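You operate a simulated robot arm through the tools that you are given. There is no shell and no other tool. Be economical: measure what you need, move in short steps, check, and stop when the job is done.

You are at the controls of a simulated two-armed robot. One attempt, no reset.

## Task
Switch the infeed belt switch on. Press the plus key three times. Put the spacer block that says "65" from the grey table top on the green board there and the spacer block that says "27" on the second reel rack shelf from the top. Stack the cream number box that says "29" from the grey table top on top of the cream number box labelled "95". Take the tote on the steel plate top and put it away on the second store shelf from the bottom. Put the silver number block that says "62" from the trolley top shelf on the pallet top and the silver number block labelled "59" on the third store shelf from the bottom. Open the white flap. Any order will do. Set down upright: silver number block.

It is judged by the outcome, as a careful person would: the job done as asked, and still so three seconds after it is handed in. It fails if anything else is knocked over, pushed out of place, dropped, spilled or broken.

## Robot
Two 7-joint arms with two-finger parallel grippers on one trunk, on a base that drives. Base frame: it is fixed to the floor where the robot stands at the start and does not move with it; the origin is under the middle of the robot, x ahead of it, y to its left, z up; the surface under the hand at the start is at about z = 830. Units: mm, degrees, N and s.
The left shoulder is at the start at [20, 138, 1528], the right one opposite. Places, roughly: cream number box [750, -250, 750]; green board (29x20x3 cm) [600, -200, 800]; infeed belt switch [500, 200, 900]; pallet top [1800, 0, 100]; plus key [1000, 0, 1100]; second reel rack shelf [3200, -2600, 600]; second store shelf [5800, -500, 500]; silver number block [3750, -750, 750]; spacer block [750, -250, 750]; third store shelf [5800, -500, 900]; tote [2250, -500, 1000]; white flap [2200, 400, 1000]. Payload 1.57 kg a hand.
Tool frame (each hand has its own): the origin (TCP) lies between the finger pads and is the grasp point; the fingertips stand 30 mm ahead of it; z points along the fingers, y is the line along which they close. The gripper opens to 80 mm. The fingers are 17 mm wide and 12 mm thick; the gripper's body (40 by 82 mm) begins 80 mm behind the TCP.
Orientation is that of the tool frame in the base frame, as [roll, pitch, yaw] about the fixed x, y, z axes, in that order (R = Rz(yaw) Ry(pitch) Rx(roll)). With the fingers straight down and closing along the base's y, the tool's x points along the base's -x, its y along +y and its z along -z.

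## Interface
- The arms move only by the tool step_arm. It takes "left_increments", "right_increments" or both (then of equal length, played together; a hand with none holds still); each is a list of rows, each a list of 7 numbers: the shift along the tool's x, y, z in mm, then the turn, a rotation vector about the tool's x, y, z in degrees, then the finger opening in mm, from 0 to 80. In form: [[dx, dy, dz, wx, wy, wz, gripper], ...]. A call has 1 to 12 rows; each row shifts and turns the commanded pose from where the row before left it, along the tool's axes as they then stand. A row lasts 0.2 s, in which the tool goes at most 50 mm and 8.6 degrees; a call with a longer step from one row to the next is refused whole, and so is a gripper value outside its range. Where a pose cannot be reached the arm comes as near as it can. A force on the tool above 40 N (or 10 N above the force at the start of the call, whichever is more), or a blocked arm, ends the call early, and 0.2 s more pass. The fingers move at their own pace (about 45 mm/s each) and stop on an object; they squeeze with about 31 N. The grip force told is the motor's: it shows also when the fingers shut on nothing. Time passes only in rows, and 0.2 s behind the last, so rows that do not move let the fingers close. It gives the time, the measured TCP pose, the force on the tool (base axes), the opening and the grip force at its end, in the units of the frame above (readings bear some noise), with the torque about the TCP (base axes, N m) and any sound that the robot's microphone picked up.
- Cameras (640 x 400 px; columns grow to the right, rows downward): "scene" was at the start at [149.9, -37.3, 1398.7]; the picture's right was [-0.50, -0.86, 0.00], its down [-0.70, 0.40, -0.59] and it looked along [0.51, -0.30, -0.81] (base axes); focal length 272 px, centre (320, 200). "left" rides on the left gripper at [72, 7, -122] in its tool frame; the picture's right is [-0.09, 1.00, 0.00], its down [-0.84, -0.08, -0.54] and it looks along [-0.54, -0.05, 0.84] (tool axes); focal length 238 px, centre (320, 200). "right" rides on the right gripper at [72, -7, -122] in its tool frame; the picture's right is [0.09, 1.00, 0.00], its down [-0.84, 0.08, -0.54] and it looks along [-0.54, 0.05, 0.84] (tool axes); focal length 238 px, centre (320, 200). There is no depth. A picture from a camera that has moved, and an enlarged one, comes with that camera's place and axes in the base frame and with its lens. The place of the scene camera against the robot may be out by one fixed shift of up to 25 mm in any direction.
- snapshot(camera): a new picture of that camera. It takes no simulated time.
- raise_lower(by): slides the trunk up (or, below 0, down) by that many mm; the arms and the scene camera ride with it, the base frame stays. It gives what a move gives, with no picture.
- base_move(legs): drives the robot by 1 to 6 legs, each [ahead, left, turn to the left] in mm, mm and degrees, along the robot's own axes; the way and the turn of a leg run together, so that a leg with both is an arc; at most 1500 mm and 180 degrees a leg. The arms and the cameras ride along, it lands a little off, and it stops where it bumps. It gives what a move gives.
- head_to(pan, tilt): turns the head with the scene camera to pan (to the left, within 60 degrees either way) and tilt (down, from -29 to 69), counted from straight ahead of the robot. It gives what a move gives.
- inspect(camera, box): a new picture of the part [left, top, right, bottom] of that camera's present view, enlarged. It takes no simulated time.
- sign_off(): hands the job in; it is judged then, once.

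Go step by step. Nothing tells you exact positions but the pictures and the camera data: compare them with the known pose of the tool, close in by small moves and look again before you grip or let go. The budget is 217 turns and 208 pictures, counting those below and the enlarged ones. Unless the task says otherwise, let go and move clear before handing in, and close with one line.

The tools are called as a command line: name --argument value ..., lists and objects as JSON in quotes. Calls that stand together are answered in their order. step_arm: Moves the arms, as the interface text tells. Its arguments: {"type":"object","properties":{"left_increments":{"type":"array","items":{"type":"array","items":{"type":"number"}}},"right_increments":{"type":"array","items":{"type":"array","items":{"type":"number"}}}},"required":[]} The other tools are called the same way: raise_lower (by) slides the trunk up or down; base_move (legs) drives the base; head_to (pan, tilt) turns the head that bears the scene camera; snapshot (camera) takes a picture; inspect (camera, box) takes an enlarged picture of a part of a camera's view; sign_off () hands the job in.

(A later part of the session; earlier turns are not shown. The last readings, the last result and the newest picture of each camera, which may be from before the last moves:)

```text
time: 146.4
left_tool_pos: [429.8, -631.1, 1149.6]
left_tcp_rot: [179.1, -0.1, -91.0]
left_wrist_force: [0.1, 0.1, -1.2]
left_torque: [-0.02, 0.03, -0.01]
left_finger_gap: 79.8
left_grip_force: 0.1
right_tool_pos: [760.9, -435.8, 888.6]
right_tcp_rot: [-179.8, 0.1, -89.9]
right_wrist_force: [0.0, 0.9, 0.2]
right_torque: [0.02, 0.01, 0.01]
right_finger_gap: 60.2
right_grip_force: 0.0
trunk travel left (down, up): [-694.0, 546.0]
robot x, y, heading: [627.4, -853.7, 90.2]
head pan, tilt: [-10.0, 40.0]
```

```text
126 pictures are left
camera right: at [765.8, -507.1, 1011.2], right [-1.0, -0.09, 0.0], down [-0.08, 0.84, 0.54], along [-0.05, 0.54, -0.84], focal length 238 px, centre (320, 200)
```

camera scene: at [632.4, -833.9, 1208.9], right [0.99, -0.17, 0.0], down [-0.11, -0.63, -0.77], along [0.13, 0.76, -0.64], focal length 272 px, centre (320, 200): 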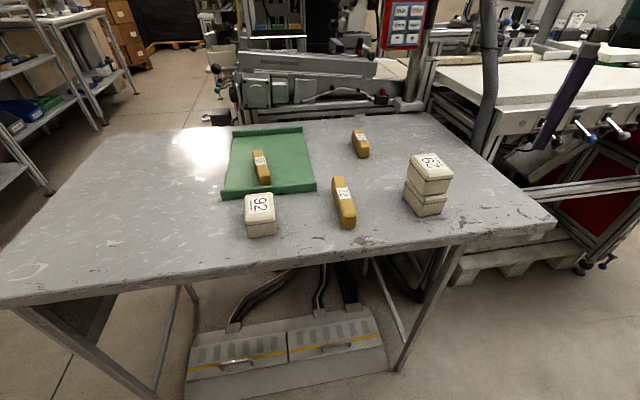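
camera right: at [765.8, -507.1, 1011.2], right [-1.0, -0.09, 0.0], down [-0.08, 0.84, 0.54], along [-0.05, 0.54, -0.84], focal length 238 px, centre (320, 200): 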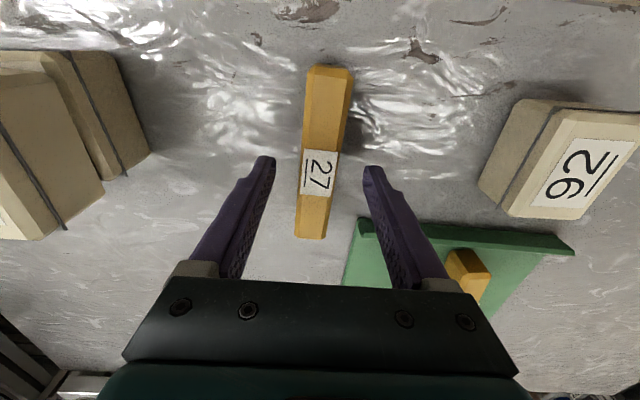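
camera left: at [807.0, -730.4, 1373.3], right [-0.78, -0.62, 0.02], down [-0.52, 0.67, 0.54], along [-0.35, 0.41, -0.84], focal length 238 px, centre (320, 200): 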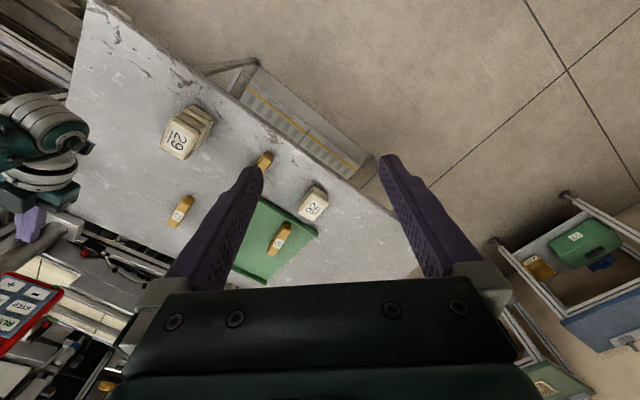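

step_arm --right_increments '[[0, 0, 20, 0, 0, 0, 60], [0, 0, 0, 0, 0, 0, 10], [0, 0, 0, 0, 0, 0, 10], [0, 0, 0, 0, 0, 0, 10], [0, 0, 0, 0, 0, 0, 10]]'

step_arm --right_increments '[[0, 0, -40, 0, 0, 0, 10], [0, 0, -45, 0, 0, 0, 10], [0, 0, -45, 0, 0, 0, 10], [0, 0, -45, 0, 0, 0, 10]]'

snapshot --camera "right"

```text
time: 147.6
left_tool_pos: [430.9, -631.1, 1149.7]
left_tcp_rot: [179.1, -0.1, -90.9]
left_wrist_force: [0.6, 0.0, 0.1]
left_torque: [0.01, -0.03, 0.02]
left_finger_gap: 80.1
left_grip_force: 0.1
right_tool_pos: [762.4, -442.3, 871.5]
right_tcp_rot: [-179.7, 0.1, -90.0]
right_wrist_force: [1.1, 0.1, -0.1]
right_torque: [0.06, 0.03, -0.01]
right_finger_gap: 25.3
right_grip_force: 30.3
right hand out of reach, approached as far as the arm can: row 1
trunk travel left (down, up): [-694.0, 546.0]
robot x, y, heading: [631.9, -853.7, 90.1]
head pan, tilt: [-10.0, 40.0]
```

```text
time: 148.6
left_tool_pos: [431.3, -630.5, 1151.5]
left_tcp_rot: [179.1, -0.2, -91.0]
left_wrist_force: [0.0, 0.3, -0.1]
left_torque: [0.01, -0.01, -0.01]
left_finger_gap: 80.1
left_grip_force: 0.0
right_tool_pos: [763.7, -443.1, 1047.1]
right_tcp_rot: [-179.6, -0.1, -89.9]
right_wrist_force: [0.2, -0.5, -1.4]
right_torque: [0.0, -0.01, -0.04]
right_finger_gap: 25.0
right_grip_force: 31.1
trunk travel left (down, up): [-694.0, 546.0]
robot x, y, heading: [631.6, -852.8, 90.5]
head pan, tilt: [-10.0, 40.0]
```

```text
125 pictures are left
camera right: at [768.3, -513.1, 1169.7], right [-1.0, -0.09, -0.01], down [-0.08, 0.84, 0.54], along [-0.04, 0.54, -0.84], focal length 238 px, centre (320, 200)
```

right: 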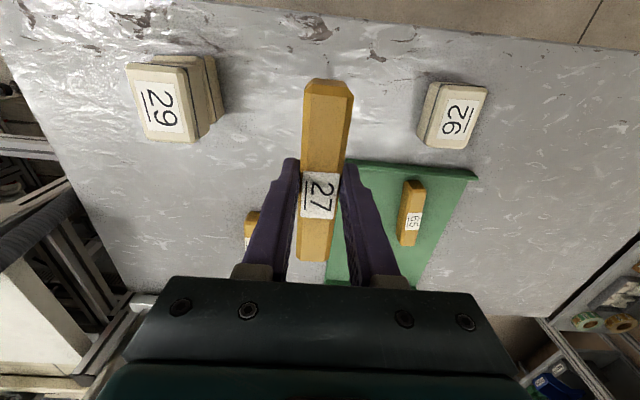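

"27" is held. Next the infeed switch: drive back around to the starting spot, facing +x.

base_move --legs '[[-330, 0, 0], [0, 960, 0], [0, 0, -90], [0, 1180, 0]]'

head_to --pan 10 --tilt 30

snapshot --camera "scene"

```text
time: 164.8
left_tool_pos: [-101.3, 191.7, 1149.0]
left_tcp_rot: [179.1, -0.1, 179.2]
left_wrist_force: [1.0, 0.6, 0.2]
left_torque: [-0.01, 0.0, 0.0]
left_finger_gap: 80.2
left_grip_force: 0.1
right_tool_pos: [88.3, -138.6, 1046.2]
right_tcp_rot: [-179.7, -0.1, -179.9]
right_wrist_force: [0.2, -0.3, -0.3]
right_torque: [0.0, 0.01, 0.01]
right_finger_gap: 25.3
right_grip_force: 31.0
trunk travel left (down, up): [-694.0, 546.0]
robot x, y, heading: [-323.9, -10.2, 0.2]
head pan, tilt: [-10.0, 40.0]
```

```text
time: 165.6
left_tool_pos: [-103.5, 191.9, 1150.8]
left_tcp_rot: [179.1, -0.1, 179.1]
left_wrist_force: [-0.1, -0.4, 0.5]
left_torque: [-0.01, 0.05, -0.02]
left_finger_gap: 80.1
left_grip_force: 0.1
right_tool_pos: [87.6, -138.9, 1048.2]
right_tcp_rot: [-179.7, 0.0, -179.8]
right_wrist_force: [0.0, -0.2, -0.6]
right_torque: [0.0, -0.02, 0.0]
right_finger_gap: 25.1
right_grip_force: 30.8
trunk travel left (down, up): [-694.0, 546.0]
robot x, y, heading: [-319.8, -9.4, 0.4]
head pan, tilt: [10.0, 30.0]
```

```text
124 pictures are left
camera scene: at [-148.0, 7.1, 1224.1], right [0.18, -0.98, 0.0], down [-0.49, -0.09, -0.87], along [0.85, 0.15, -0.5], focal length 272 px, centre (320, 200)
```

scene: 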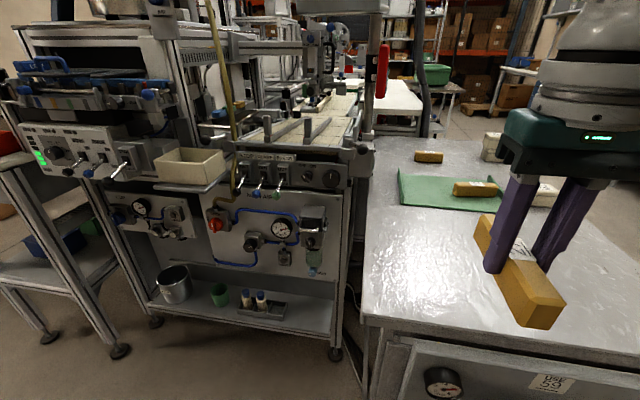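

inspect --camera "scene" --box '[225, 140, 355, 221]'

inspect --camera "scene" --box '[20, 110, 200, 222]'

```text
4.92 times, centred on (290, 180) of scene
camera zoom: at [-148.0, 7.1, 1224.1], right [0.18, -0.98, 0.0], down [-0.49, -0.09, -0.87], along [0.85, 0.15, -0.5], focal length 1339 px, centre (468, 296)
```

zoom: 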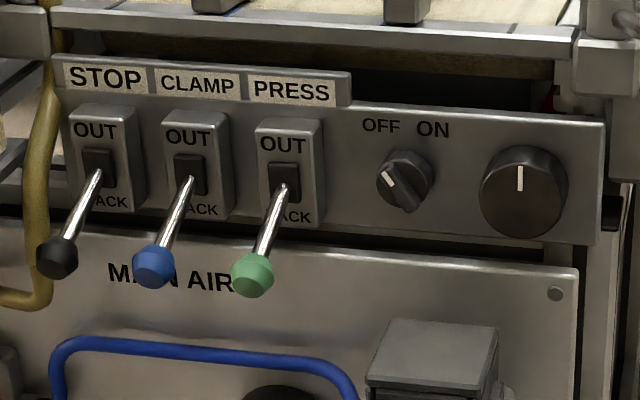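

```text
3.56 times, centred on (110, 166) of scene
camera zoom: at [-148.0, 7.1, 1224.1], right [0.18, -0.98, 0.0], down [-0.49, -0.09, -0.87], along [0.85, 0.15, -0.5], focal length 967 px, centre (1067, 321)
```

zoom: 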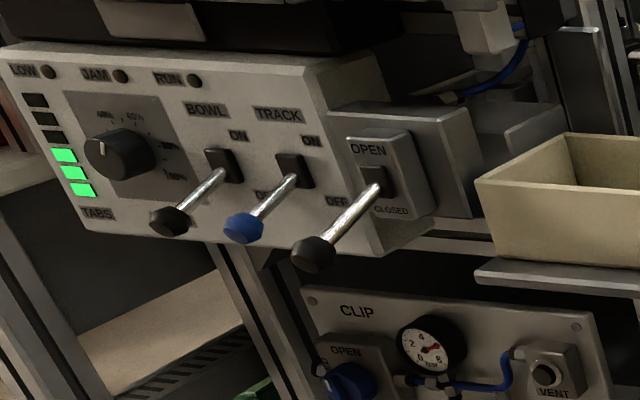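

The OFF/ON rotary switch (pointer at OFF) is at about (516,163,905). Moving up to it: right hand (holding 27) up, forward drive, trunk down, left hand forward.

step_arm --right_increments '[[0, 0, -40, 0, 0, 0, 10], [0, 0, -40, 0, 0, 0, 10], [0, 0, 0, 0, 0, 0, 10], [0, 0, 0, 0, 0, 0, 10]]' --left_increments '[[-40, -8, 0, 0, 0, 0, 80], [-40, -8, 0, 0, 0, 0, 80], [-40, -8, 0, 0, 0, 0, 80], [-40, 0, 0, 0, 0, 0, 80]]'

base_move --legs '[[260, 0, 0]]'

```text
time: 166.6
left_tool_pos: [57.5, 165.7, 1149.5]
left_tcp_rot: [179.0, -0.1, 179.2]
left_wrist_force: [-0.5, 0.1, 0.5]
left_torque: [0.0, -0.01, 0.0]
left_finger_gap: 80.0
left_grip_force: 0.1
right_tool_pos: [88.0, -139.2, 1126.9]
right_tcp_rot: [-179.6, 0.0, -179.8]
right_wrist_force: [-0.3, 0.3, -1.1]
right_torque: [0.0, -0.02, 0.02]
right_finger_gap: 25.2
right_grip_force: 31.2
trunk travel left (down, up): [-694.0, 546.0]
robot x, y, heading: [-323.9, -13.5, 0.3]
head pan, tilt: [10.0, 30.0]
```

```text
time: 168.5
left_tool_pos: [314.7, 167.3, 1149.3]
left_tcp_rot: [179.1, -0.2, 179.1]
left_wrist_force: [0.4, 1.0, -0.3]
left_torque: [-0.01, 0.02, 0.0]
left_finger_gap: 80.2
left_grip_force: 0.1
right_tool_pos: [345.5, -138.1, 1126.7]
right_tcp_rot: [-179.7, -0.1, -179.8]
right_wrist_force: [1.3, 0.4, -2.1]
right_torque: [0.01, 0.03, -0.01]
right_finger_gap: 25.2
right_grip_force: 30.7
trunk travel left (down, up): [-694.0, 546.0]
robot x, y, heading: [-65.9, -11.8, 0.4]
head pan, tilt: [10.0, 30.0]
```

raise_lower --by -150

step_arm --left_increments '[[0, 0, 0, 0, -8.2, 0, 50], [0, 0, 0, 0, -8.2, 0, 50], [0, 0, 0, 0, -8.2, 0, 50], [0, 0, 0, 0, -8.2, 0, 50], [0, 0, 0, 0, -8.2, 0, 50], [0, 0, 0, 0, -8.2, 0, 50], [0, 0, 0, 0, -8.2, 0, 50], [0, 0, 0, 0, -8.2, 0, 50], [0, 0, 0, 0, -8.2, 0, 50], [0, 0, 0, 0, -8.2, 0, 50], [0, 0, 0, 0, -8, 0, 50]]'

snapshot --camera "left"

snapshot --camera "scene"

```text
time: 170.2
left_tool_pos: [315.7, 166.5, 1000.4]
left_tcp_rot: [179.1, -0.2, 179.2]
left_wrist_force: [0.0, -0.1, -0.3]
left_torque: [0.01, 0.04, 0.0]
left_finger_gap: 80.1
left_grip_force: 0.0
right_tool_pos: [345.9, -138.3, 976.5]
right_tcp_rot: [-179.7, -0.1, -179.8]
right_wrist_force: [0.3, -0.2, -1.1]
right_torque: [0.01, 0.02, 0.0]
right_finger_gap: 25.2
right_grip_force: 31.4
trunk travel left (down, up): [-544.0, 696.0]
robot x, y, heading: [-62.1, -11.7, -0.0]
head pan, tilt: [10.0, 30.0]
```

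```text
time: 172.7
left_tool_pos: [315.7, 165.7, 999.6]
left_tcp_rot: [98.8, 89.1, 97.8]
left_wrist_force: [-0.1, 0.1, 0.6]
left_torque: [-0.03, -0.02, -0.01]
left_finger_gap: 50.2
left_grip_force: 0.1
right_tool_pos: [344.9, -138.4, 976.6]
right_tcp_rot: [-179.7, -0.1, -179.9]
right_wrist_force: [0.1, 0.0, -0.7]
right_torque: [-0.03, 0.0, -0.01]
right_finger_gap: 25.1
right_grip_force: 31.1
trunk travel left (down, up): [-544.0, 696.0]
robot x, y, heading: [-66.0, -8.8, 0.3]
head pan, tilt: [10.0, 30.0]
```

```text
121 pictures are left
camera left: at [193.4, 176.4, 928.4], right [0.02, 0.99, 0.11], down [-0.54, -0.08, 0.84], along [0.84, -0.07, 0.54], focal length 238 px, centre (320, 200)
```

left: 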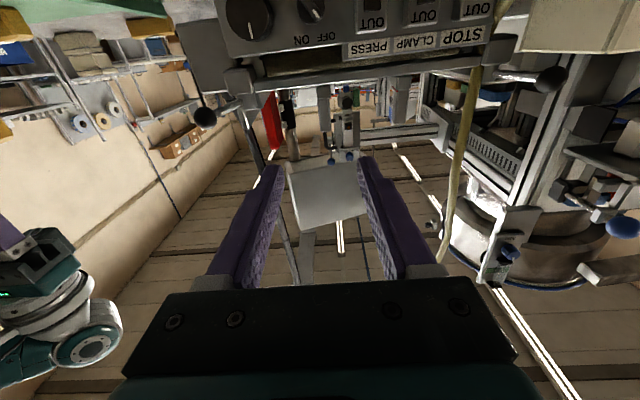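

```text
120 pictures are left
camera scene: at [110.5, 8.0, 1074.2], right [0.18, -0.98, 0.0], down [-0.49, -0.09, -0.87], along [0.85, 0.15, -0.5], focal length 272 px, centre (320, 200)
```

scene: 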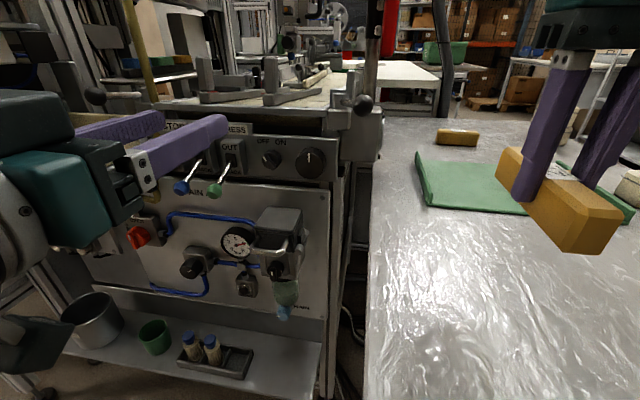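

Lowering the left hand to the switch height and rolling it to match the pointer (about 40° left).

step_arm --left_increments '[[36, 0, 0, 0, 0, 0, 40], [36, 0, 0, 0, 0, 0, 40], [36, 0, 0, 0, 0, 0, 40]]'

snapshot --camera "left"

```text
time: 173.4
left_tool_pos: [314.9, 168.4, 891.4]
left_tcp_rot: [105.4, 89.0, 104.5]
left_wrist_force: [-0.4, -0.3, 0.0]
left_torque: [-0.01, -0.01, -0.02]
left_finger_gap: 40.2
left_grip_force: 0.1
right_tool_pos: [347.0, -137.3, 976.2]
right_tcp_rot: [-179.7, -0.1, -179.9]
right_wrist_force: [-0.3, -0.3, -1.3]
right_torque: [-0.03, 0.0, 0.03]
right_finger_gap: 25.4
right_grip_force: 31.1
trunk travel left (down, up): [-544.0, 696.0]
robot x, y, heading: [-63.6, -11.6, 0.3]
head pan, tilt: [10.0, 30.0]
```

```text
119 pictures are left
camera left: at [192.3, 179.2, 820.3], right [0.02, 0.99, 0.11], down [-0.54, -0.08, 0.84], along [0.84, -0.07, 0.53], focal length 238 px, centre (320, 200)
```

left: 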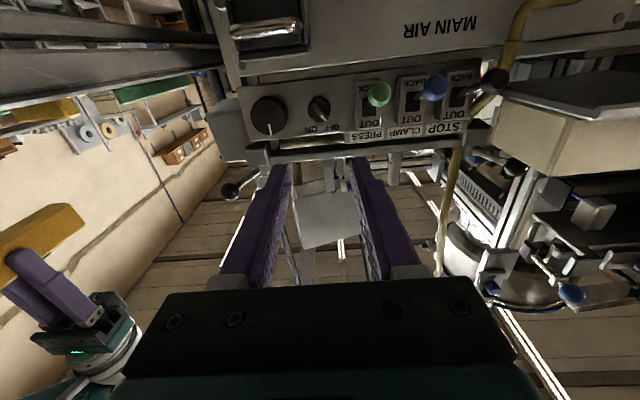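

inspect --camera "left" --box '[240, 80, 400, 160]'

inspect --camera "scene" --box '[200, 120, 340, 210]'

```text
4.00 times, centred on (320, 120) of left
camera zoom: at [192.3, 179.2, 820.3], right [0.02, 0.99, 0.11], down [-0.54, -0.08, 0.84], along [0.84, -0.07, 0.53], focal length 953 px, centre (320, 520)
```

zoom: 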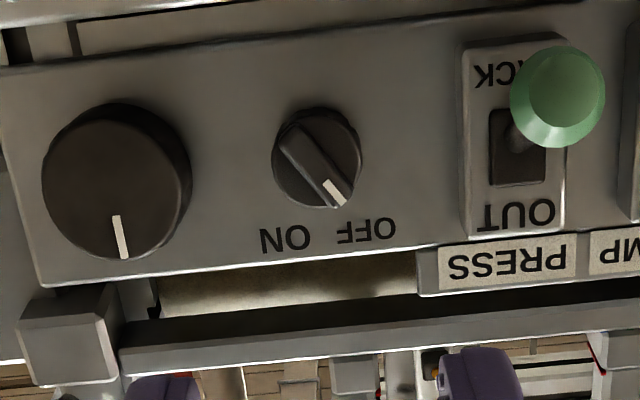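

```text
4.44 times, centred on (270, 165) of scene
camera zoom: at [111.0, 8.9, 1074.3], right [0.18, -0.98, 0.0], down [-0.49, -0.09, -0.87], along [0.85, 0.15, -0.5], focal length 1209 px, centre (542, 356)
```

zoom: 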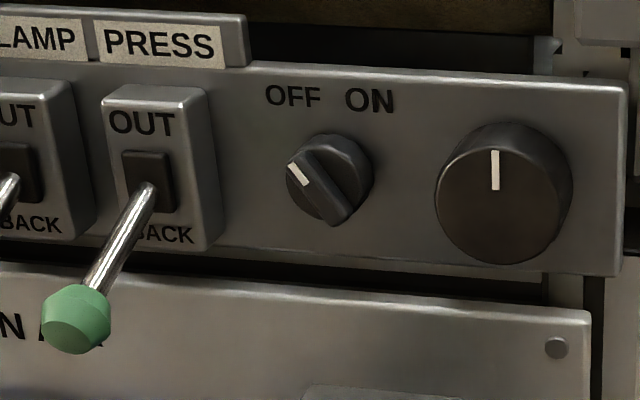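

step_arm --left_increments '[[5, -3, 40, 0, 0, 0, 40], [0, 0, 40, 0, 0, 0, 40], [0, 0, 35, 0, 0, 0, 40], [0, 0, 0, 0, 0, -7.6, 40], [0, 0, 0, 0, 0, -7.6, 40], [0, 0, 0, 0, 0, -7.6, 40], [0, 0, 0, 0, 0, -7.6, 40], [0, 0, 0, 0, 0, -7.6, 40]]'

snapshot --camera "left"

inspect --camera "scene" --box '[140, 100, 340, 220]'

```text
time: 175.2
left_tool_pos: [431.1, 163.3, 886.8]
left_tcp_rot: [-90.2, 52.8, -91.2]
left_wrist_force: [-0.5, 0.1, 0.2]
left_torque: [0.01, 0.0, -0.01]
left_finger_gap: 40.3
left_grip_force: 0.0
right_tool_pos: [346.8, -138.5, 976.7]
right_tcp_rot: [-179.7, -0.1, -179.7]
right_wrist_force: [-1.4, -0.4, -1.0]
right_torque: [-0.01, 0.02, 0.02]
right_finger_gap: 25.4
right_grip_force: 31.4
trunk travel left (down, up): [-544.0, 696.0]
robot x, y, heading: [-67.3, -6.2, 0.6]
head pan, tilt: [10.0, 30.0]
```

```text
116 pictures are left
camera left: at [307.6, 127.7, 826.1], right [0.01, 0.85, -0.53], down [-0.53, 0.45, 0.71], along [0.85, 0.27, 0.46], focal length 238 px, centre (320, 200)
```

left: 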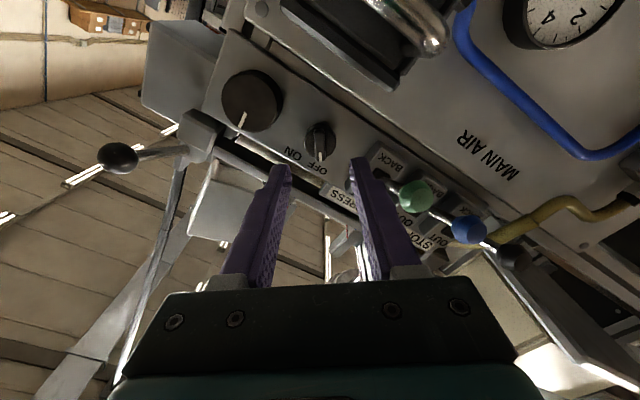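

```text
3.20 times, centred on (240, 160) of scene
camera zoom: at [110.7, 8.2, 1074.2], right [0.18, -0.98, 0.0], down [-0.49, -0.09, -0.87], along [0.85, 0.15, -0.5], focal length 870 px, centre (576, 328)
```

zoom: 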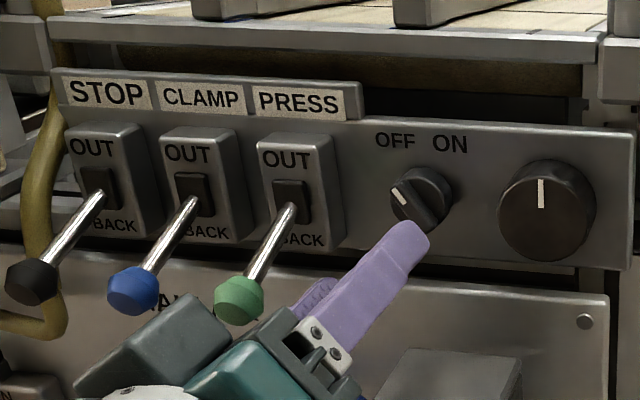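

Well aligned. Advancing 45 mm more, then checking.

step_arm --left_increments '[[0, 0, 25, 0, 0, 0, 40], [0, 0, 20, 0, 0, 0, 40]]'

snapshot --camera "left"

inspect --camera "scene" --box '[140, 100, 340, 220]'

```text
time: 175.8
left_tool_pos: [475.6, 163.7, 886.7]
left_tcp_rot: [-90.3, 53.0, -91.0]
left_wrist_force: [-0.4, -0.6, 0.0]
left_torque: [0.01, 0.0, 0.01]
left_finger_gap: 39.9
left_grip_force: 0.1
right_tool_pos: [346.3, -137.6, 976.5]
right_tcp_rot: [-179.7, 0.0, -179.8]
right_wrist_force: [0.0, 0.3, -1.3]
right_torque: [0.0, -0.01, -0.02]
right_finger_gap: 25.2
right_grip_force: 30.3
trunk travel left (down, up): [-544.0, 696.0]
robot x, y, heading: [-64.9, -7.4, 0.6]
head pan, tilt: [10.0, 30.0]
```

```text
114 pictures are left
camera left: at [352.7, 127.0, 825.9], right [0.01, 0.85, -0.53], down [-0.53, 0.45, 0.72], along [0.85, 0.27, 0.46], focal length 238 px, centre (320, 200)
```

left: 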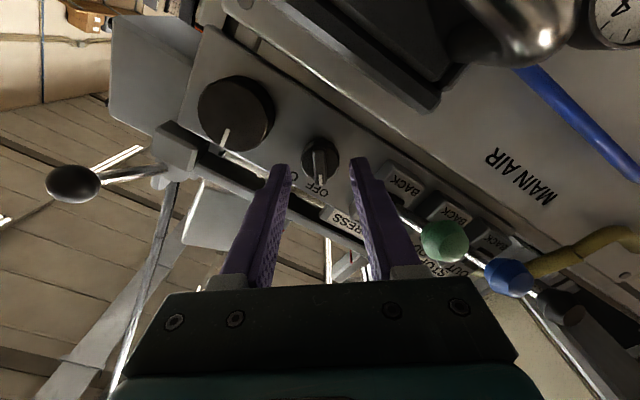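

```text
3.20 times, centred on (240, 160) of scene
camera zoom: at [111.0, 8.2, 1074.2], right [0.18, -0.98, 0.0], down [-0.49, -0.09, -0.87], along [0.85, 0.15, -0.5], focal length 870 px, centre (576, 328)
```

zoom: 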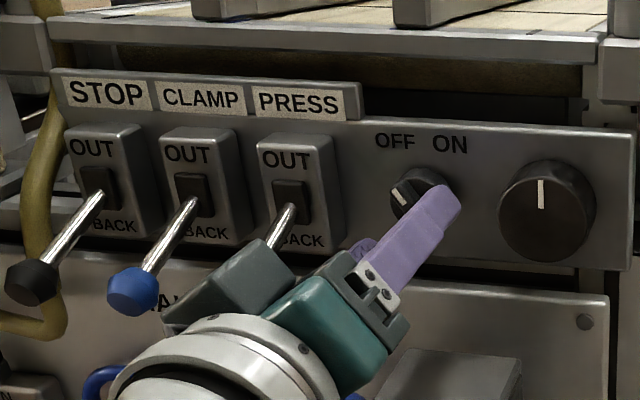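

step_arm --left_increments '[[0, 0, 6, 0, 0, 0, 40], [0, 0, 6, 0, 0, 0, 40], [0, 0, 0, 0, 0, 0, 40]]'

snapshot --camera "left"

inspect --camera "scene" --box '[200, 120, 320, 200]'

```text
time: 176.7
left_tool_pos: [487.2, 163.4, 885.9]
left_tcp_rot: [-90.2, 53.0, -91.2]
left_wrist_force: [-0.5, -0.9, 0.1]
left_torque: [0.03, -0.03, 0.04]
left_finger_gap: 40.0
left_grip_force: 0.1
right_tool_pos: [345.8, -138.0, 976.3]
right_tcp_rot: [-179.7, -0.1, -179.8]
right_wrist_force: [-0.1, -0.5, -1.4]
right_torque: [-0.02, 0.03, -0.02]
right_finger_gap: 25.0
right_grip_force: 30.9
trunk travel left (down, up): [-544.0, 696.0]
robot x, y, heading: [-64.1, -8.9, 0.0]
head pan, tilt: [10.0, 30.0]
```

```text
112 pictures are left
camera left: at [364.1, 127.1, 825.8], right [0.01, 0.85, -0.53], down [-0.53, 0.45, 0.72], along [0.85, 0.27, 0.46], focal length 238 px, centre (320, 200)
```

left: 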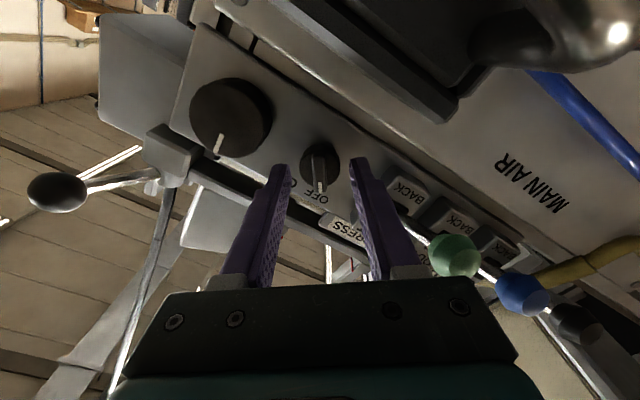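

```text
5.00 times, centred on (260, 160) of scene
camera zoom: at [110.7, 8.2, 1074.2], right [0.18, -0.98, 0.0], down [-0.49, -0.09, -0.87], along [0.85, 0.15, -0.5], focal length 1360 px, centre (620, 400)
```

zoom: 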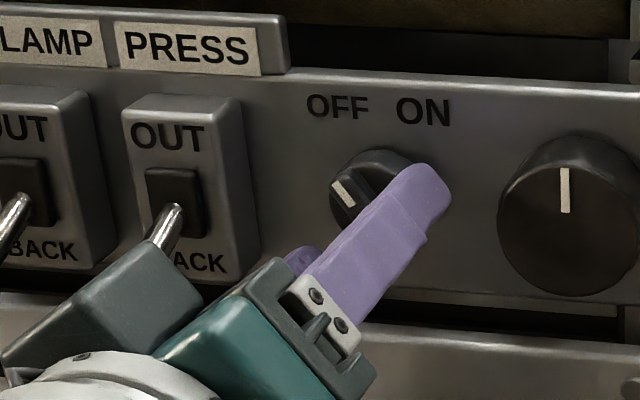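

Knob is ~7 mm ahead of the tips and on axis. Advancing 15 mm and gripping the bar.

step_arm --left_increments '[[0, 0, 5, 0, 0, 0, 40], [0, 0, 5, 0, 0, 0, 40], [0, 0, 4, 0, 0, 0, 40], [0, 0, 0, 0, 0, 0, 40]]'

step_arm --left_increments '[[0, 0, 0, 0, 0, 0, 5], [0, 0, 0, 0, 0, 0, 5], [0, 0, 0, 0, 0, 0, 5]]'

snapshot --camera "left"

inspect --camera "scene" --box '[200, 120, 320, 200]'

```text
time: 177.7
left_tool_pos: [500.3, 162.3, 886.2]
left_tcp_rot: [-90.3, 52.8, -91.2]
left_wrist_force: [-0.3, -0.7, 0.3]
left_torque: [0.02, 0.02, -0.02]
left_finger_gap: 40.0
left_grip_force: 0.0
right_tool_pos: [344.8, -137.3, 976.3]
right_tcp_rot: [-179.7, -0.1, -179.7]
right_wrist_force: [0.3, -0.3, -1.3]
right_torque: [0.01, -0.03, -0.04]
right_finger_gap: 25.2
right_grip_force: 30.4
trunk travel left (down, up): [-544.0, 696.0]
robot x, y, heading: [-61.3, -8.1, 0.2]
head pan, tilt: [10.0, 30.0]
```

```text
time: 178.4
left_tool_pos: [500.8, 162.3, 885.2]
left_tcp_rot: [-90.1, 52.8, -91.0]
left_wrist_force: [-0.6, -0.6, 2.4]
left_torque: [0.03, 0.11, 0.02]
left_finger_gap: 30.6
left_grip_force: 35.3
right_tool_pos: [347.5, -137.9, 976.8]
right_tcp_rot: [-179.7, -0.1, -179.7]
right_wrist_force: [0.4, -0.5, -1.6]
right_torque: [0.02, 0.0, 0.01]
right_finger_gap: 25.2
right_grip_force: 31.0
trunk travel left (down, up): [-544.0, 696.0]
robot x, y, heading: [-64.5, -7.6, 0.5]
head pan, tilt: [10.0, 30.0]
```

```text
110 pictures are left
camera left: at [378.4, 126.2, 825.8], right [0.01, 0.85, -0.53], down [-0.53, 0.45, 0.72], along [0.85, 0.27, 0.46], focal length 238 px, centre (320, 200)
```

left: 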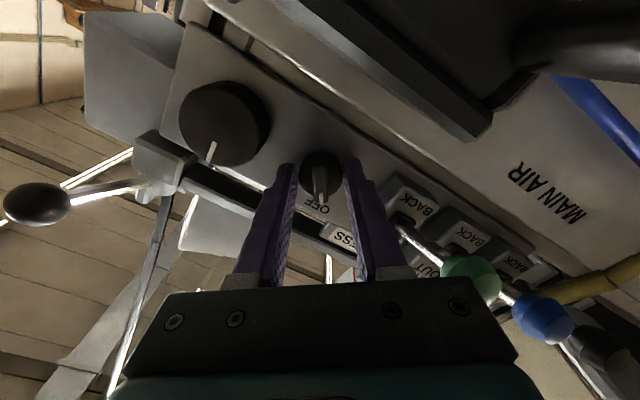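

```text
5.00 times, centred on (260, 160) of scene
camera zoom: at [110.8, 8.1, 1074.2], right [0.18, -0.98, 0.0], down [-0.49, -0.09, -0.87], along [0.85, 0.15, -0.5], focal length 1360 px, centre (620, 400)
```

zoom: 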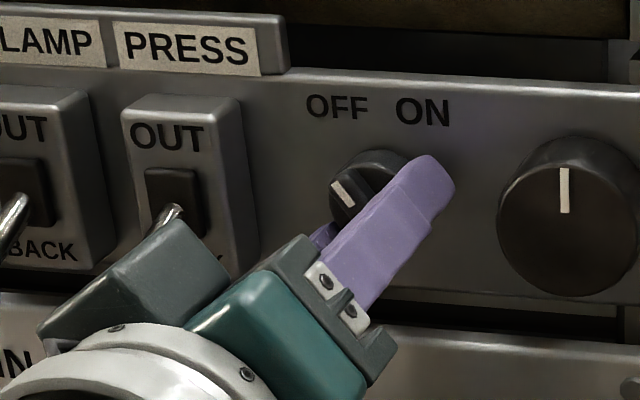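

The fingers closed on the knob's round body (31 mm). I'd rather have the bar: open, back off 7 mm, close again.

step_arm --left_increments '[[0, 0, 0, 0, 0, 0, 40], [0, 0, -7, 0, 0, 0, 40], [0, 0, 0, 0, 0, 0, 5], [0, 0, 0, 0, 0, 0, 5], [0, 0, 0, 0, 0, 0, 5], [0, 0, 0, 0, 0, 0, 5]]'

```text
time: 179.8
left_tool_pos: [492.7, 162.0, 886.9]
left_tcp_rot: [-90.1, 52.8, -91.0]
left_wrist_force: [-7.3, -1.0, 6.5]
left_torque: [0.16, -0.04, 0.24]
left_finger_gap: 9.7
left_grip_force: 28.0
right_tool_pos: [345.5, -138.4, 976.5]
right_tcp_rot: [-179.7, -0.1, -179.8]
right_wrist_force: [0.0, 0.1, -0.7]
right_torque: [0.03, 0.02, -0.02]
right_finger_gap: 25.2
right_grip_force: 31.1
trunk travel left (down, up): [-544.0, 696.0]
robot x, y, heading: [-61.7, -6.7, 0.1]
head pan, tilt: [10.0, 30.0]
```

Bar gripped (9.7 mm). Turning clockwise in stages.

step_arm --left_increments '[[0, 0, 0, 0, 0, 8, 5], [0, 0, 0, 0, 0, 8, 5], [0, 0, 0, 0, 0, 8, 5], [0, 0, 0, 0, 0, 8, 5], [0, 0, 0, 0, 0, 8, 5], [0, 0, 0, 0, 0, 8, 5], [0, 0, 0, 0, 0, 8, 5], [0, 0, 0, 0, 0, 8, 5]]'

inspect --camera "scene" --box '[200, 120, 320, 200]'

snapshot --camera "left"

```text
time: 181.7
left_tool_pos: [494.3, 166.0, 886.5]
left_tcp_rot: [90.4, 62.7, 89.6]
left_wrist_force: [-6.9, 10.9, 4.0]
left_torque: [-0.03, 0.39, 0.89]
left_finger_gap: 9.9
left_grip_force: 28.4
right_tool_pos: [344.6, -136.4, 975.9]
right_tcp_rot: [-179.8, -0.1, -179.7]
right_wrist_force: [0.1, -0.6, -0.7]
right_torque: [-0.03, 0.0, 0.05]
right_finger_gap: 24.8
right_grip_force: 30.5
trunk travel left (down, up): [-544.0, 696.0]
robot x, y, heading: [-64.9, -6.3, 0.2]
head pan, tilt: [10.0, 30.0]
```

```text
5.00 times, centred on (260, 160) of scene
camera zoom: at [109.9, 10.4, 1074.0], right [0.18, -0.98, 0.0], down [-0.49, -0.09, -0.87], along [0.85, 0.16, -0.5], focal length 1360 px, centre (620, 400)
```

zoom: 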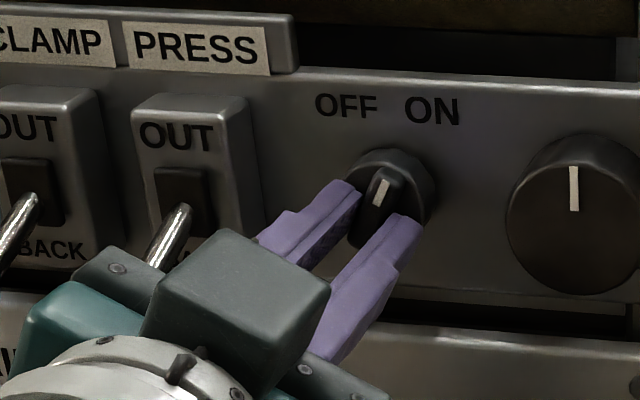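

```text
107 pictures are left
camera left: at [371.8, 207.4, 826.2], right [0.01, 0.84, 0.54], down [-0.55, -0.45, 0.71], along [0.84, -0.3, 0.45], focal length 238 px, centre (320, 200)
```

left: 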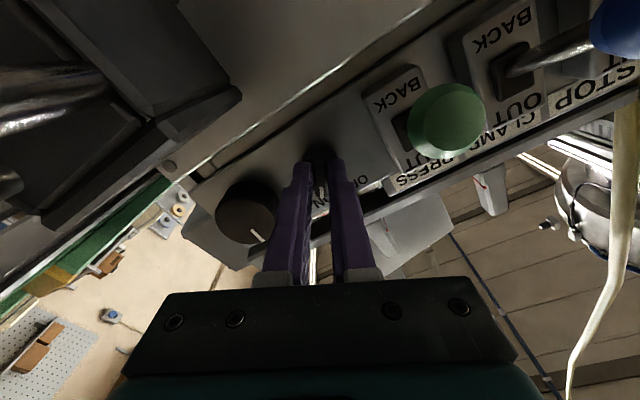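

step_arm --left_increments '[[0, 0, 0, 0, 0, 7, 5], [0, 0, 0, 0, 0, 6, 5], [0, 0, 0, 0, 0, 0, 5]]'

inspect --camera "scene" --box '[200, 120, 320, 200]'

```text
time: 182.4
left_tool_pos: [494.0, 168.9, 886.4]
left_tcp_rot: [90.2, 49.8, 89.6]
left_wrist_force: [-4.9, 17.4, 4.5]
left_torque: [-0.35, 0.31, 1.07]
left_finger_gap: 10.1
left_grip_force: 28.6
right_tool_pos: [346.0, -134.2, 975.9]
right_tcp_rot: [-179.9, -0.1, -179.8]
right_wrist_force: [-0.2, 0.2, -0.7]
right_torque: [-0.02, 0.03, 0.01]
right_finger_gap: 25.5
right_grip_force: 30.9
trunk travel left (down, up): [-544.0, 696.0]
robot x, y, heading: [-67.4, -9.2, 0.4]
head pan, tilt: [10.0, 30.0]
```

```text
5.00 times, centred on (260, 160) of scene
camera zoom: at [110.0, 11.2, 1074.0], right [0.18, -0.98, 0.0], down [-0.49, -0.09, -0.87], along [0.85, 0.16, -0.5], focal length 1360 px, centre (620, 400)
```

zoom: 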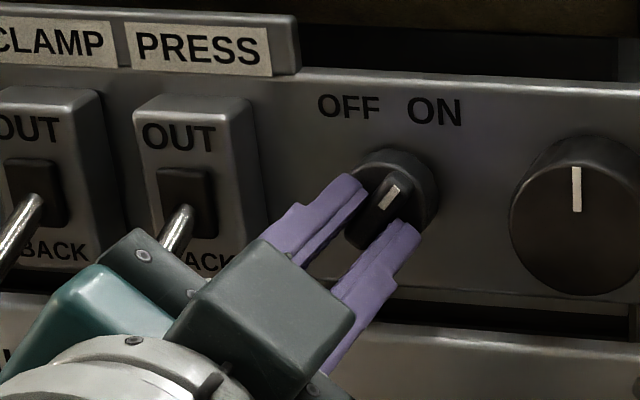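

step_arm --left_increments '[[0, -1, 0, 0, 0, 6, 5], [0, 0, 0, 0, 0, 6, 5], [0, 0, 0, 0, 0, 0, 5]]'

inspect --camera "scene" --box '[200, 120, 320, 200]'

```text
time: 183.2
left_tool_pos: [494.5, 167.1, 887.6]
left_tcp_rot: [90.0, 37.9, 89.5]
left_wrist_force: [-8.3, 21.1, 5.7]
left_torque: [-0.76, -0.09, 0.88]
left_finger_gap: 11.1
left_grip_force: 29.2
right_tool_pos: [343.8, -133.5, 975.3]
right_tcp_rot: [-179.9, -0.1, -179.8]
right_wrist_force: [-0.5, 0.8, -1.1]
right_torque: [-0.01, 0.0, -0.02]
right_finger_gap: 25.2
right_grip_force: 30.9
trunk travel left (down, up): [-544.0, 696.0]
robot x, y, heading: [-62.9, -7.6, 0.3]
head pan, tilt: [10.0, 30.0]
```

```text
5.00 times, centred on (260, 160) of scene
camera zoom: at [109.9, 12.0, 1074.1], right [0.18, -0.98, 0.0], down [-0.49, -0.09, -0.87], along [0.85, 0.16, -0.5], focal length 1360 px, centre (620, 400)
```

zoom: 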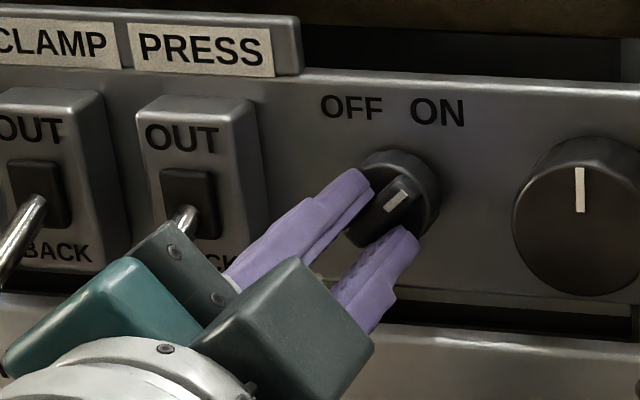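

The pointer is past ON's mark and torque is rising (stop). Releasing and backing out.

step_arm --left_increments '[[0, 0, 0, 0, 0, -4, 5], [0, 0, 0, 0, 0, 0, 40], [0, 0, 0, 0, 0, 0, 40], [0, 0, -20, 0, 0, 0, 40], [0, 0, -40, 0, 0, 0, 40], [0, 0, -40, 0, 0, 0, 40]]'

inspect --camera "scene" --box '[180, 110, 340, 210]'

```text
time: 184.7
left_tool_pos: [393.5, 163.3, 885.3]
left_tcp_rot: [90.4, 42.0, 89.3]
left_wrist_force: [-0.2, 0.0, 0.6]
left_torque: [-0.01, -0.01, -0.02]
left_finger_gap: 39.9
left_grip_force: 0.1
right_tool_pos: [345.4, -137.9, 975.6]
right_tcp_rot: [-179.7, -0.2, -179.8]
right_wrist_force: [-0.6, -0.6, -0.6]
right_torque: [-0.02, -0.01, 0.03]
right_finger_gap: 25.4
right_grip_force: 31.2
trunk travel left (down, up): [-544.0, 696.0]
robot x, y, heading: [-60.0, -6.7, 0.2]
head pan, tilt: [10.0, 30.0]
```

```text
4.00 times, centred on (260, 160) of scene
camera zoom: at [110.3, 8.3, 1074.1], right [0.18, -0.98, 0.0], down [-0.49, -0.09, -0.87], along [0.85, 0.15, -0.5], focal length 1088 px, centre (560, 360)
```

zoom: 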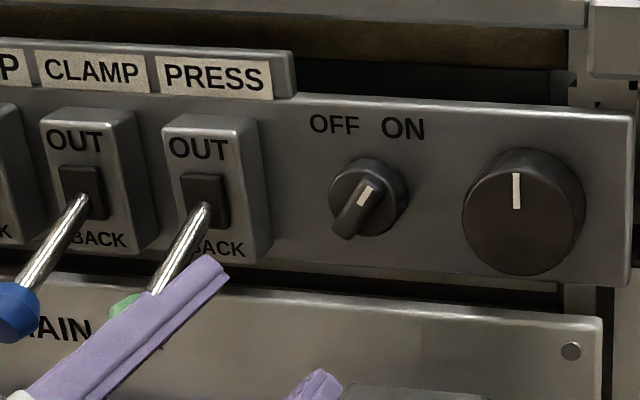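

snapshot --camera "left"

```text
103 pictures are left
camera left: at [272.3, 223.6, 842.5], right [0.01, 0.6, 0.8], down [-0.55, -0.67, 0.5], along [0.83, -0.45, 0.32], focal length 238 px, centre (320, 200)
```

left: 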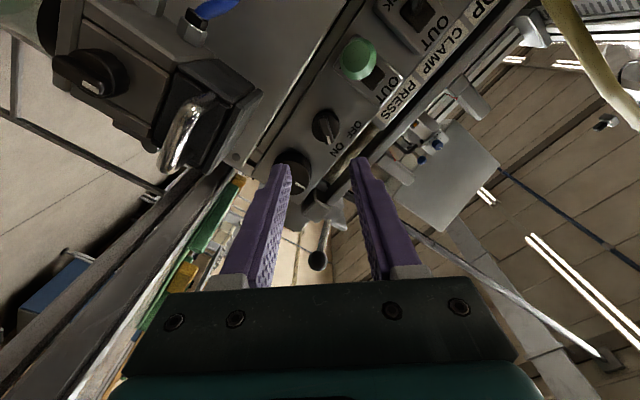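

The switch is at ON. Retracting the left hand and restoring it to point down.

step_arm --left_increments '[[0, 0, -20, 0, 0, -8, 40], [0, 0, -20, 0, 0, -8, 40], [0, 0, -20, 0, 0, -8, 40], [0, 0, -20, 0, 0, -8, 40], [0, 0, -10, 0, 0, -8, 40], [0, 0, 0, 0, 0, -8, 40], [-20, 0, 0, 0, 0, 0, 40], [-20, 0, 0, 0, 0, 0, 40]]'

base_move --legs '[[-330, 0, 0]]'

raise_lower --by 150

step_arm --left_increments '[[0, 0, 0, 0, 8.2, 0, 40], [0, 0, 0, 0, 8.2, 0, 40], [0, 0, 0, 0, 8.2, 0, 40], [0, 0, 0, 0, 8.2, 0, 40], [0, 0, 0, 0, 8.2, 0, 40], [0, 0, 0, 0, 8.2, 0, 40], [0, 0, 0, 0, 8.2, 0, 40], [0, 0, 0, 0, 8.2, 0, 40], [0, 0, 0, 0, 8.2, 0, 40], [0, 0, 0, 0, 8.2, 0, 40], [0, 0, 0, 0, 8, 0, 40]]'

```text
time: 186.4
left_tool_pos: [304.6, 165.0, 925.3]
left_tcp_rot: [-149.1, 89.8, -150.0]
left_wrist_force: [0.3, 0.3, 1.0]
left_torque: [0.02, 0.0, 0.01]
left_finger_gap: 40.1
left_grip_force: 0.0
right_tool_pos: [346.2, -138.9, 976.1]
right_tcp_rot: [-179.7, -0.1, -179.7]
right_wrist_force: [-0.1, -0.1, -1.5]
right_torque: [0.0, 0.01, -0.02]
right_finger_gap: 25.2
right_grip_force: 30.2
trunk travel left (down, up): [-544.0, 696.0]
robot x, y, heading: [-63.6, -7.7, 0.3]
head pan, tilt: [10.0, 30.0]
```

```text
time: 188.6
left_tool_pos: [-23.8, 162.5, 925.2]
left_tcp_rot: [-154.1, 89.9, -155.0]
left_wrist_force: [-0.4, -0.4, -0.6]
left_torque: [-0.02, -0.03, 0.01]
left_finger_gap: 40.0
left_grip_force: 0.1
right_tool_pos: [16.7, -139.6, 976.7]
right_tcp_rot: [-179.7, -0.1, -179.8]
right_wrist_force: [0.1, 0.2, -1.6]
right_torque: [0.0, -0.03, 0.04]
right_finger_gap: 25.1
right_grip_force: 31.2
trunk travel left (down, up): [-544.0, 696.0]
robot x, y, heading: [-397.2, -9.8, 0.2]
head pan, tilt: [10.0, 30.0]
```

```text
time: 190.4
left_tool_pos: [-24.5, 164.2, 1075.1]
left_tcp_rot: [-151.8, 89.9, -152.8]
left_wrist_force: [-0.3, -0.1, 0.2]
left_torque: [-0.01, 0.05, 0.04]
left_finger_gap: 39.8
left_grip_force: 0.0
right_tool_pos: [15.8, -140.2, 1126.3]
right_tcp_rot: [-179.6, -0.1, -179.9]
right_wrist_force: [-0.6, 0.3, -1.8]
right_torque: [-0.01, -0.01, -0.02]
right_finger_gap: 24.9
right_grip_force: 31.3
trunk travel left (down, up): [-694.0, 546.0]
robot x, y, heading: [-394.8, -11.6, 0.5]
head pan, tilt: [10.0, 30.0]
```

```text
time: 192.8
left_tool_pos: [-24.0, 163.4, 1075.7]
left_tcp_rot: [-179.9, -0.3, 179.1]
left_wrist_force: [0.2, 0.4, 0.3]
left_torque: [-0.01, -0.03, -0.01]
left_finger_gap: 39.9
left_grip_force: 0.1
right_tool_pos: [16.1, -140.2, 1126.5]
right_tcp_rot: [-179.7, -0.1, -179.9]
right_wrist_force: [0.4, -0.6, -1.2]
right_torque: [-0.01, 0.0, -0.01]
right_finger_gap: 25.2
right_grip_force: 31.3
trunk travel left (down, up): [-694.0, 546.0]
robot x, y, heading: [-396.9, -7.3, 0.3]
head pan, tilt: [10.0, 30.0]
```

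Driving along the aisle toward the reel rack, with a stop to look.

base_move --legs '[[0, -1300, 0], [1500, 0, 0], [900, 0, 0]]'

head_to --pan -45 --tilt 20

snapshot --camera "scene"

head_to --pan 20 --tilt 20

snapshot --camera "scene"

```text
time: 210.6
left_tool_pos: [2363.6, -1144.1, 1074.7]
left_tcp_rot: [-179.9, 0.0, 178.8]
left_wrist_force: [-0.5, 0.6, 0.2]
left_torque: [-0.01, -0.03, 0.0]
left_finger_gap: 39.5
left_grip_force: 0.1
right_tool_pos: [2401.6, -1446.4, 1126.0]
right_tcp_rot: [-179.6, -0.1, 179.8]
right_wrist_force: [-0.3, -0.2, -1.0]
right_torque: [-0.01, 0.03, 0.03]
right_finger_gap: 25.0
right_grip_force: 31.1
trunk travel left (down, up): [-694.0, 546.0]
robot x, y, heading: [1991.9, -1314.0, -0.2]
head pan, tilt: [10.0, 30.0]
```

```text
time: 211.8
left_tool_pos: [2362.2, -1143.8, 1074.9]
left_tcp_rot: [-179.9, -0.1, 178.7]
left_wrist_force: [0.6, 0.2, -0.4]
left_torque: [-0.01, 0.0, 0.02]
left_finger_gap: 39.9
left_grip_force: 0.1
right_tool_pos: [2402.5, -1448.1, 1125.9]
right_tcp_rot: [-179.6, -0.1, 179.7]
right_wrist_force: [0.1, 0.1, -1.3]
right_torque: [-0.01, 0.0, 0.01]
right_finger_gap: 25.4
right_grip_force: 31.3
trunk travel left (down, up): [-694.0, 546.0]
robot x, y, heading: [1993.3, -1314.9, -0.1]
head pan, tilt: [-45.0, 20.0]
```

```text
102 pictures are left
camera scene: at [2144.5, -1381.0, 1240.2], right [-0.71, -0.71, 0.0], down [-0.24, 0.24, -0.94], along [0.66, -0.67, -0.34], focal length 272 px, centre (320, 200)
```

scene: 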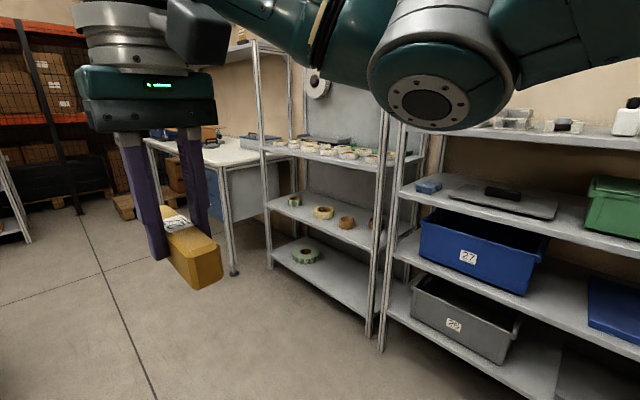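

```text
time: 213.2
left_tool_pos: [2363.9, -1144.0, 1075.1]
left_tcp_rot: [-179.8, -0.1, 178.7]
left_wrist_force: [-0.9, 0.5, 0.3]
left_torque: [0.0, 0.01, 0.0]
left_finger_gap: 39.9
left_grip_force: 0.0
right_tool_pos: [2401.6, -1447.7, 1126.3]
right_tcp_rot: [-179.6, -0.2, 179.8]
right_wrist_force: [0.4, -0.7, -1.4]
right_torque: [0.01, 0.02, -0.02]
right_finger_gap: 25.2
right_grip_force: 30.9
trunk travel left (down, up): [-694.0, 546.0]
robot x, y, heading: [1992.1, -1315.1, 0.2]
head pan, tilt: [20.0, 20.0]
```

```text
101 pictures are left
camera scene: at [2166.3, -1283.5, 1240.2], right [0.34, -0.94, 0.0], down [-0.32, -0.12, -0.94], along [0.88, 0.32, -0.34], focal length 272 px, centre (320, 200)
```

scene: 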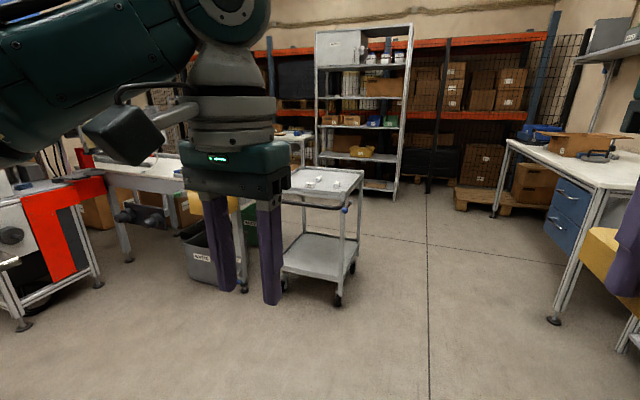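

The reel rack spans x≈2760–3720, front at y≈-2410, shelves at z≈235, 570, 940. I'll turn to face it and look closer.

base_move --legs '[[0, 0, -90], [0, 1130, 0], [350, 0, 0]]'

head_to --pan 0 --tilt 35

snapshot --camera "scene"

```text
time: 224.7
left_tool_pos: [3298.0, -2038.5, 1075.4]
left_tcp_rot: [-179.9, -0.2, 88.9]
left_wrist_force: [0.8, 0.2, -0.1]
left_torque: [0.05, 0.01, -0.02]
left_finger_gap: 40.1
left_grip_force: 0.1
right_tool_pos: [2994.9, -2076.9, 1126.0]
right_tcp_rot: [-179.7, -0.2, 90.0]
right_wrist_force: [0.0, 0.1, -1.8]
right_torque: [0.05, 0.06, 0.02]
right_finger_gap: 25.1
right_grip_force: 31.2
trunk travel left (down, up): [-694.0, 546.0]
robot x, y, heading: [3127.1, -1668.1, -90.2]
head pan, tilt: [20.0, 20.0]
```

```text
time: 225.5
left_tool_pos: [3298.4, -2038.2, 1075.7]
left_tcp_rot: [-179.9, -0.3, 88.7]
left_wrist_force: [0.2, 0.0, 0.2]
left_torque: [0.01, 0.02, 0.02]
left_finger_gap: 40.1
left_grip_force: 0.1
right_tool_pos: [2994.9, -2077.7, 1126.0]
right_tcp_rot: [-179.7, -0.1, 89.9]
right_wrist_force: [0.1, 0.0, -1.5]
right_torque: [0.03, 0.01, -0.01]
right_finger_gap: 25.0
right_grip_force: 31.9
trunk travel left (down, up): [-694.0, 546.0]
robot x, y, heading: [3128.3, -1666.2, -90.1]
head pan, tilt: [0.0, 35.0]
```

```text
100 pictures are left
camera scene: at [3113.5, -1856.0, 1216.4], right [-1.0, 0.0, 0.0], down [0.0, 0.57, -0.82], along [0.0, -0.82, -0.57], focal length 272 px, centre (320, 200)
```

scene: 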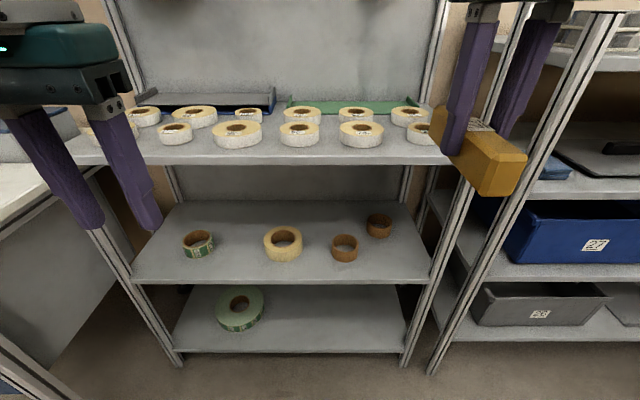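

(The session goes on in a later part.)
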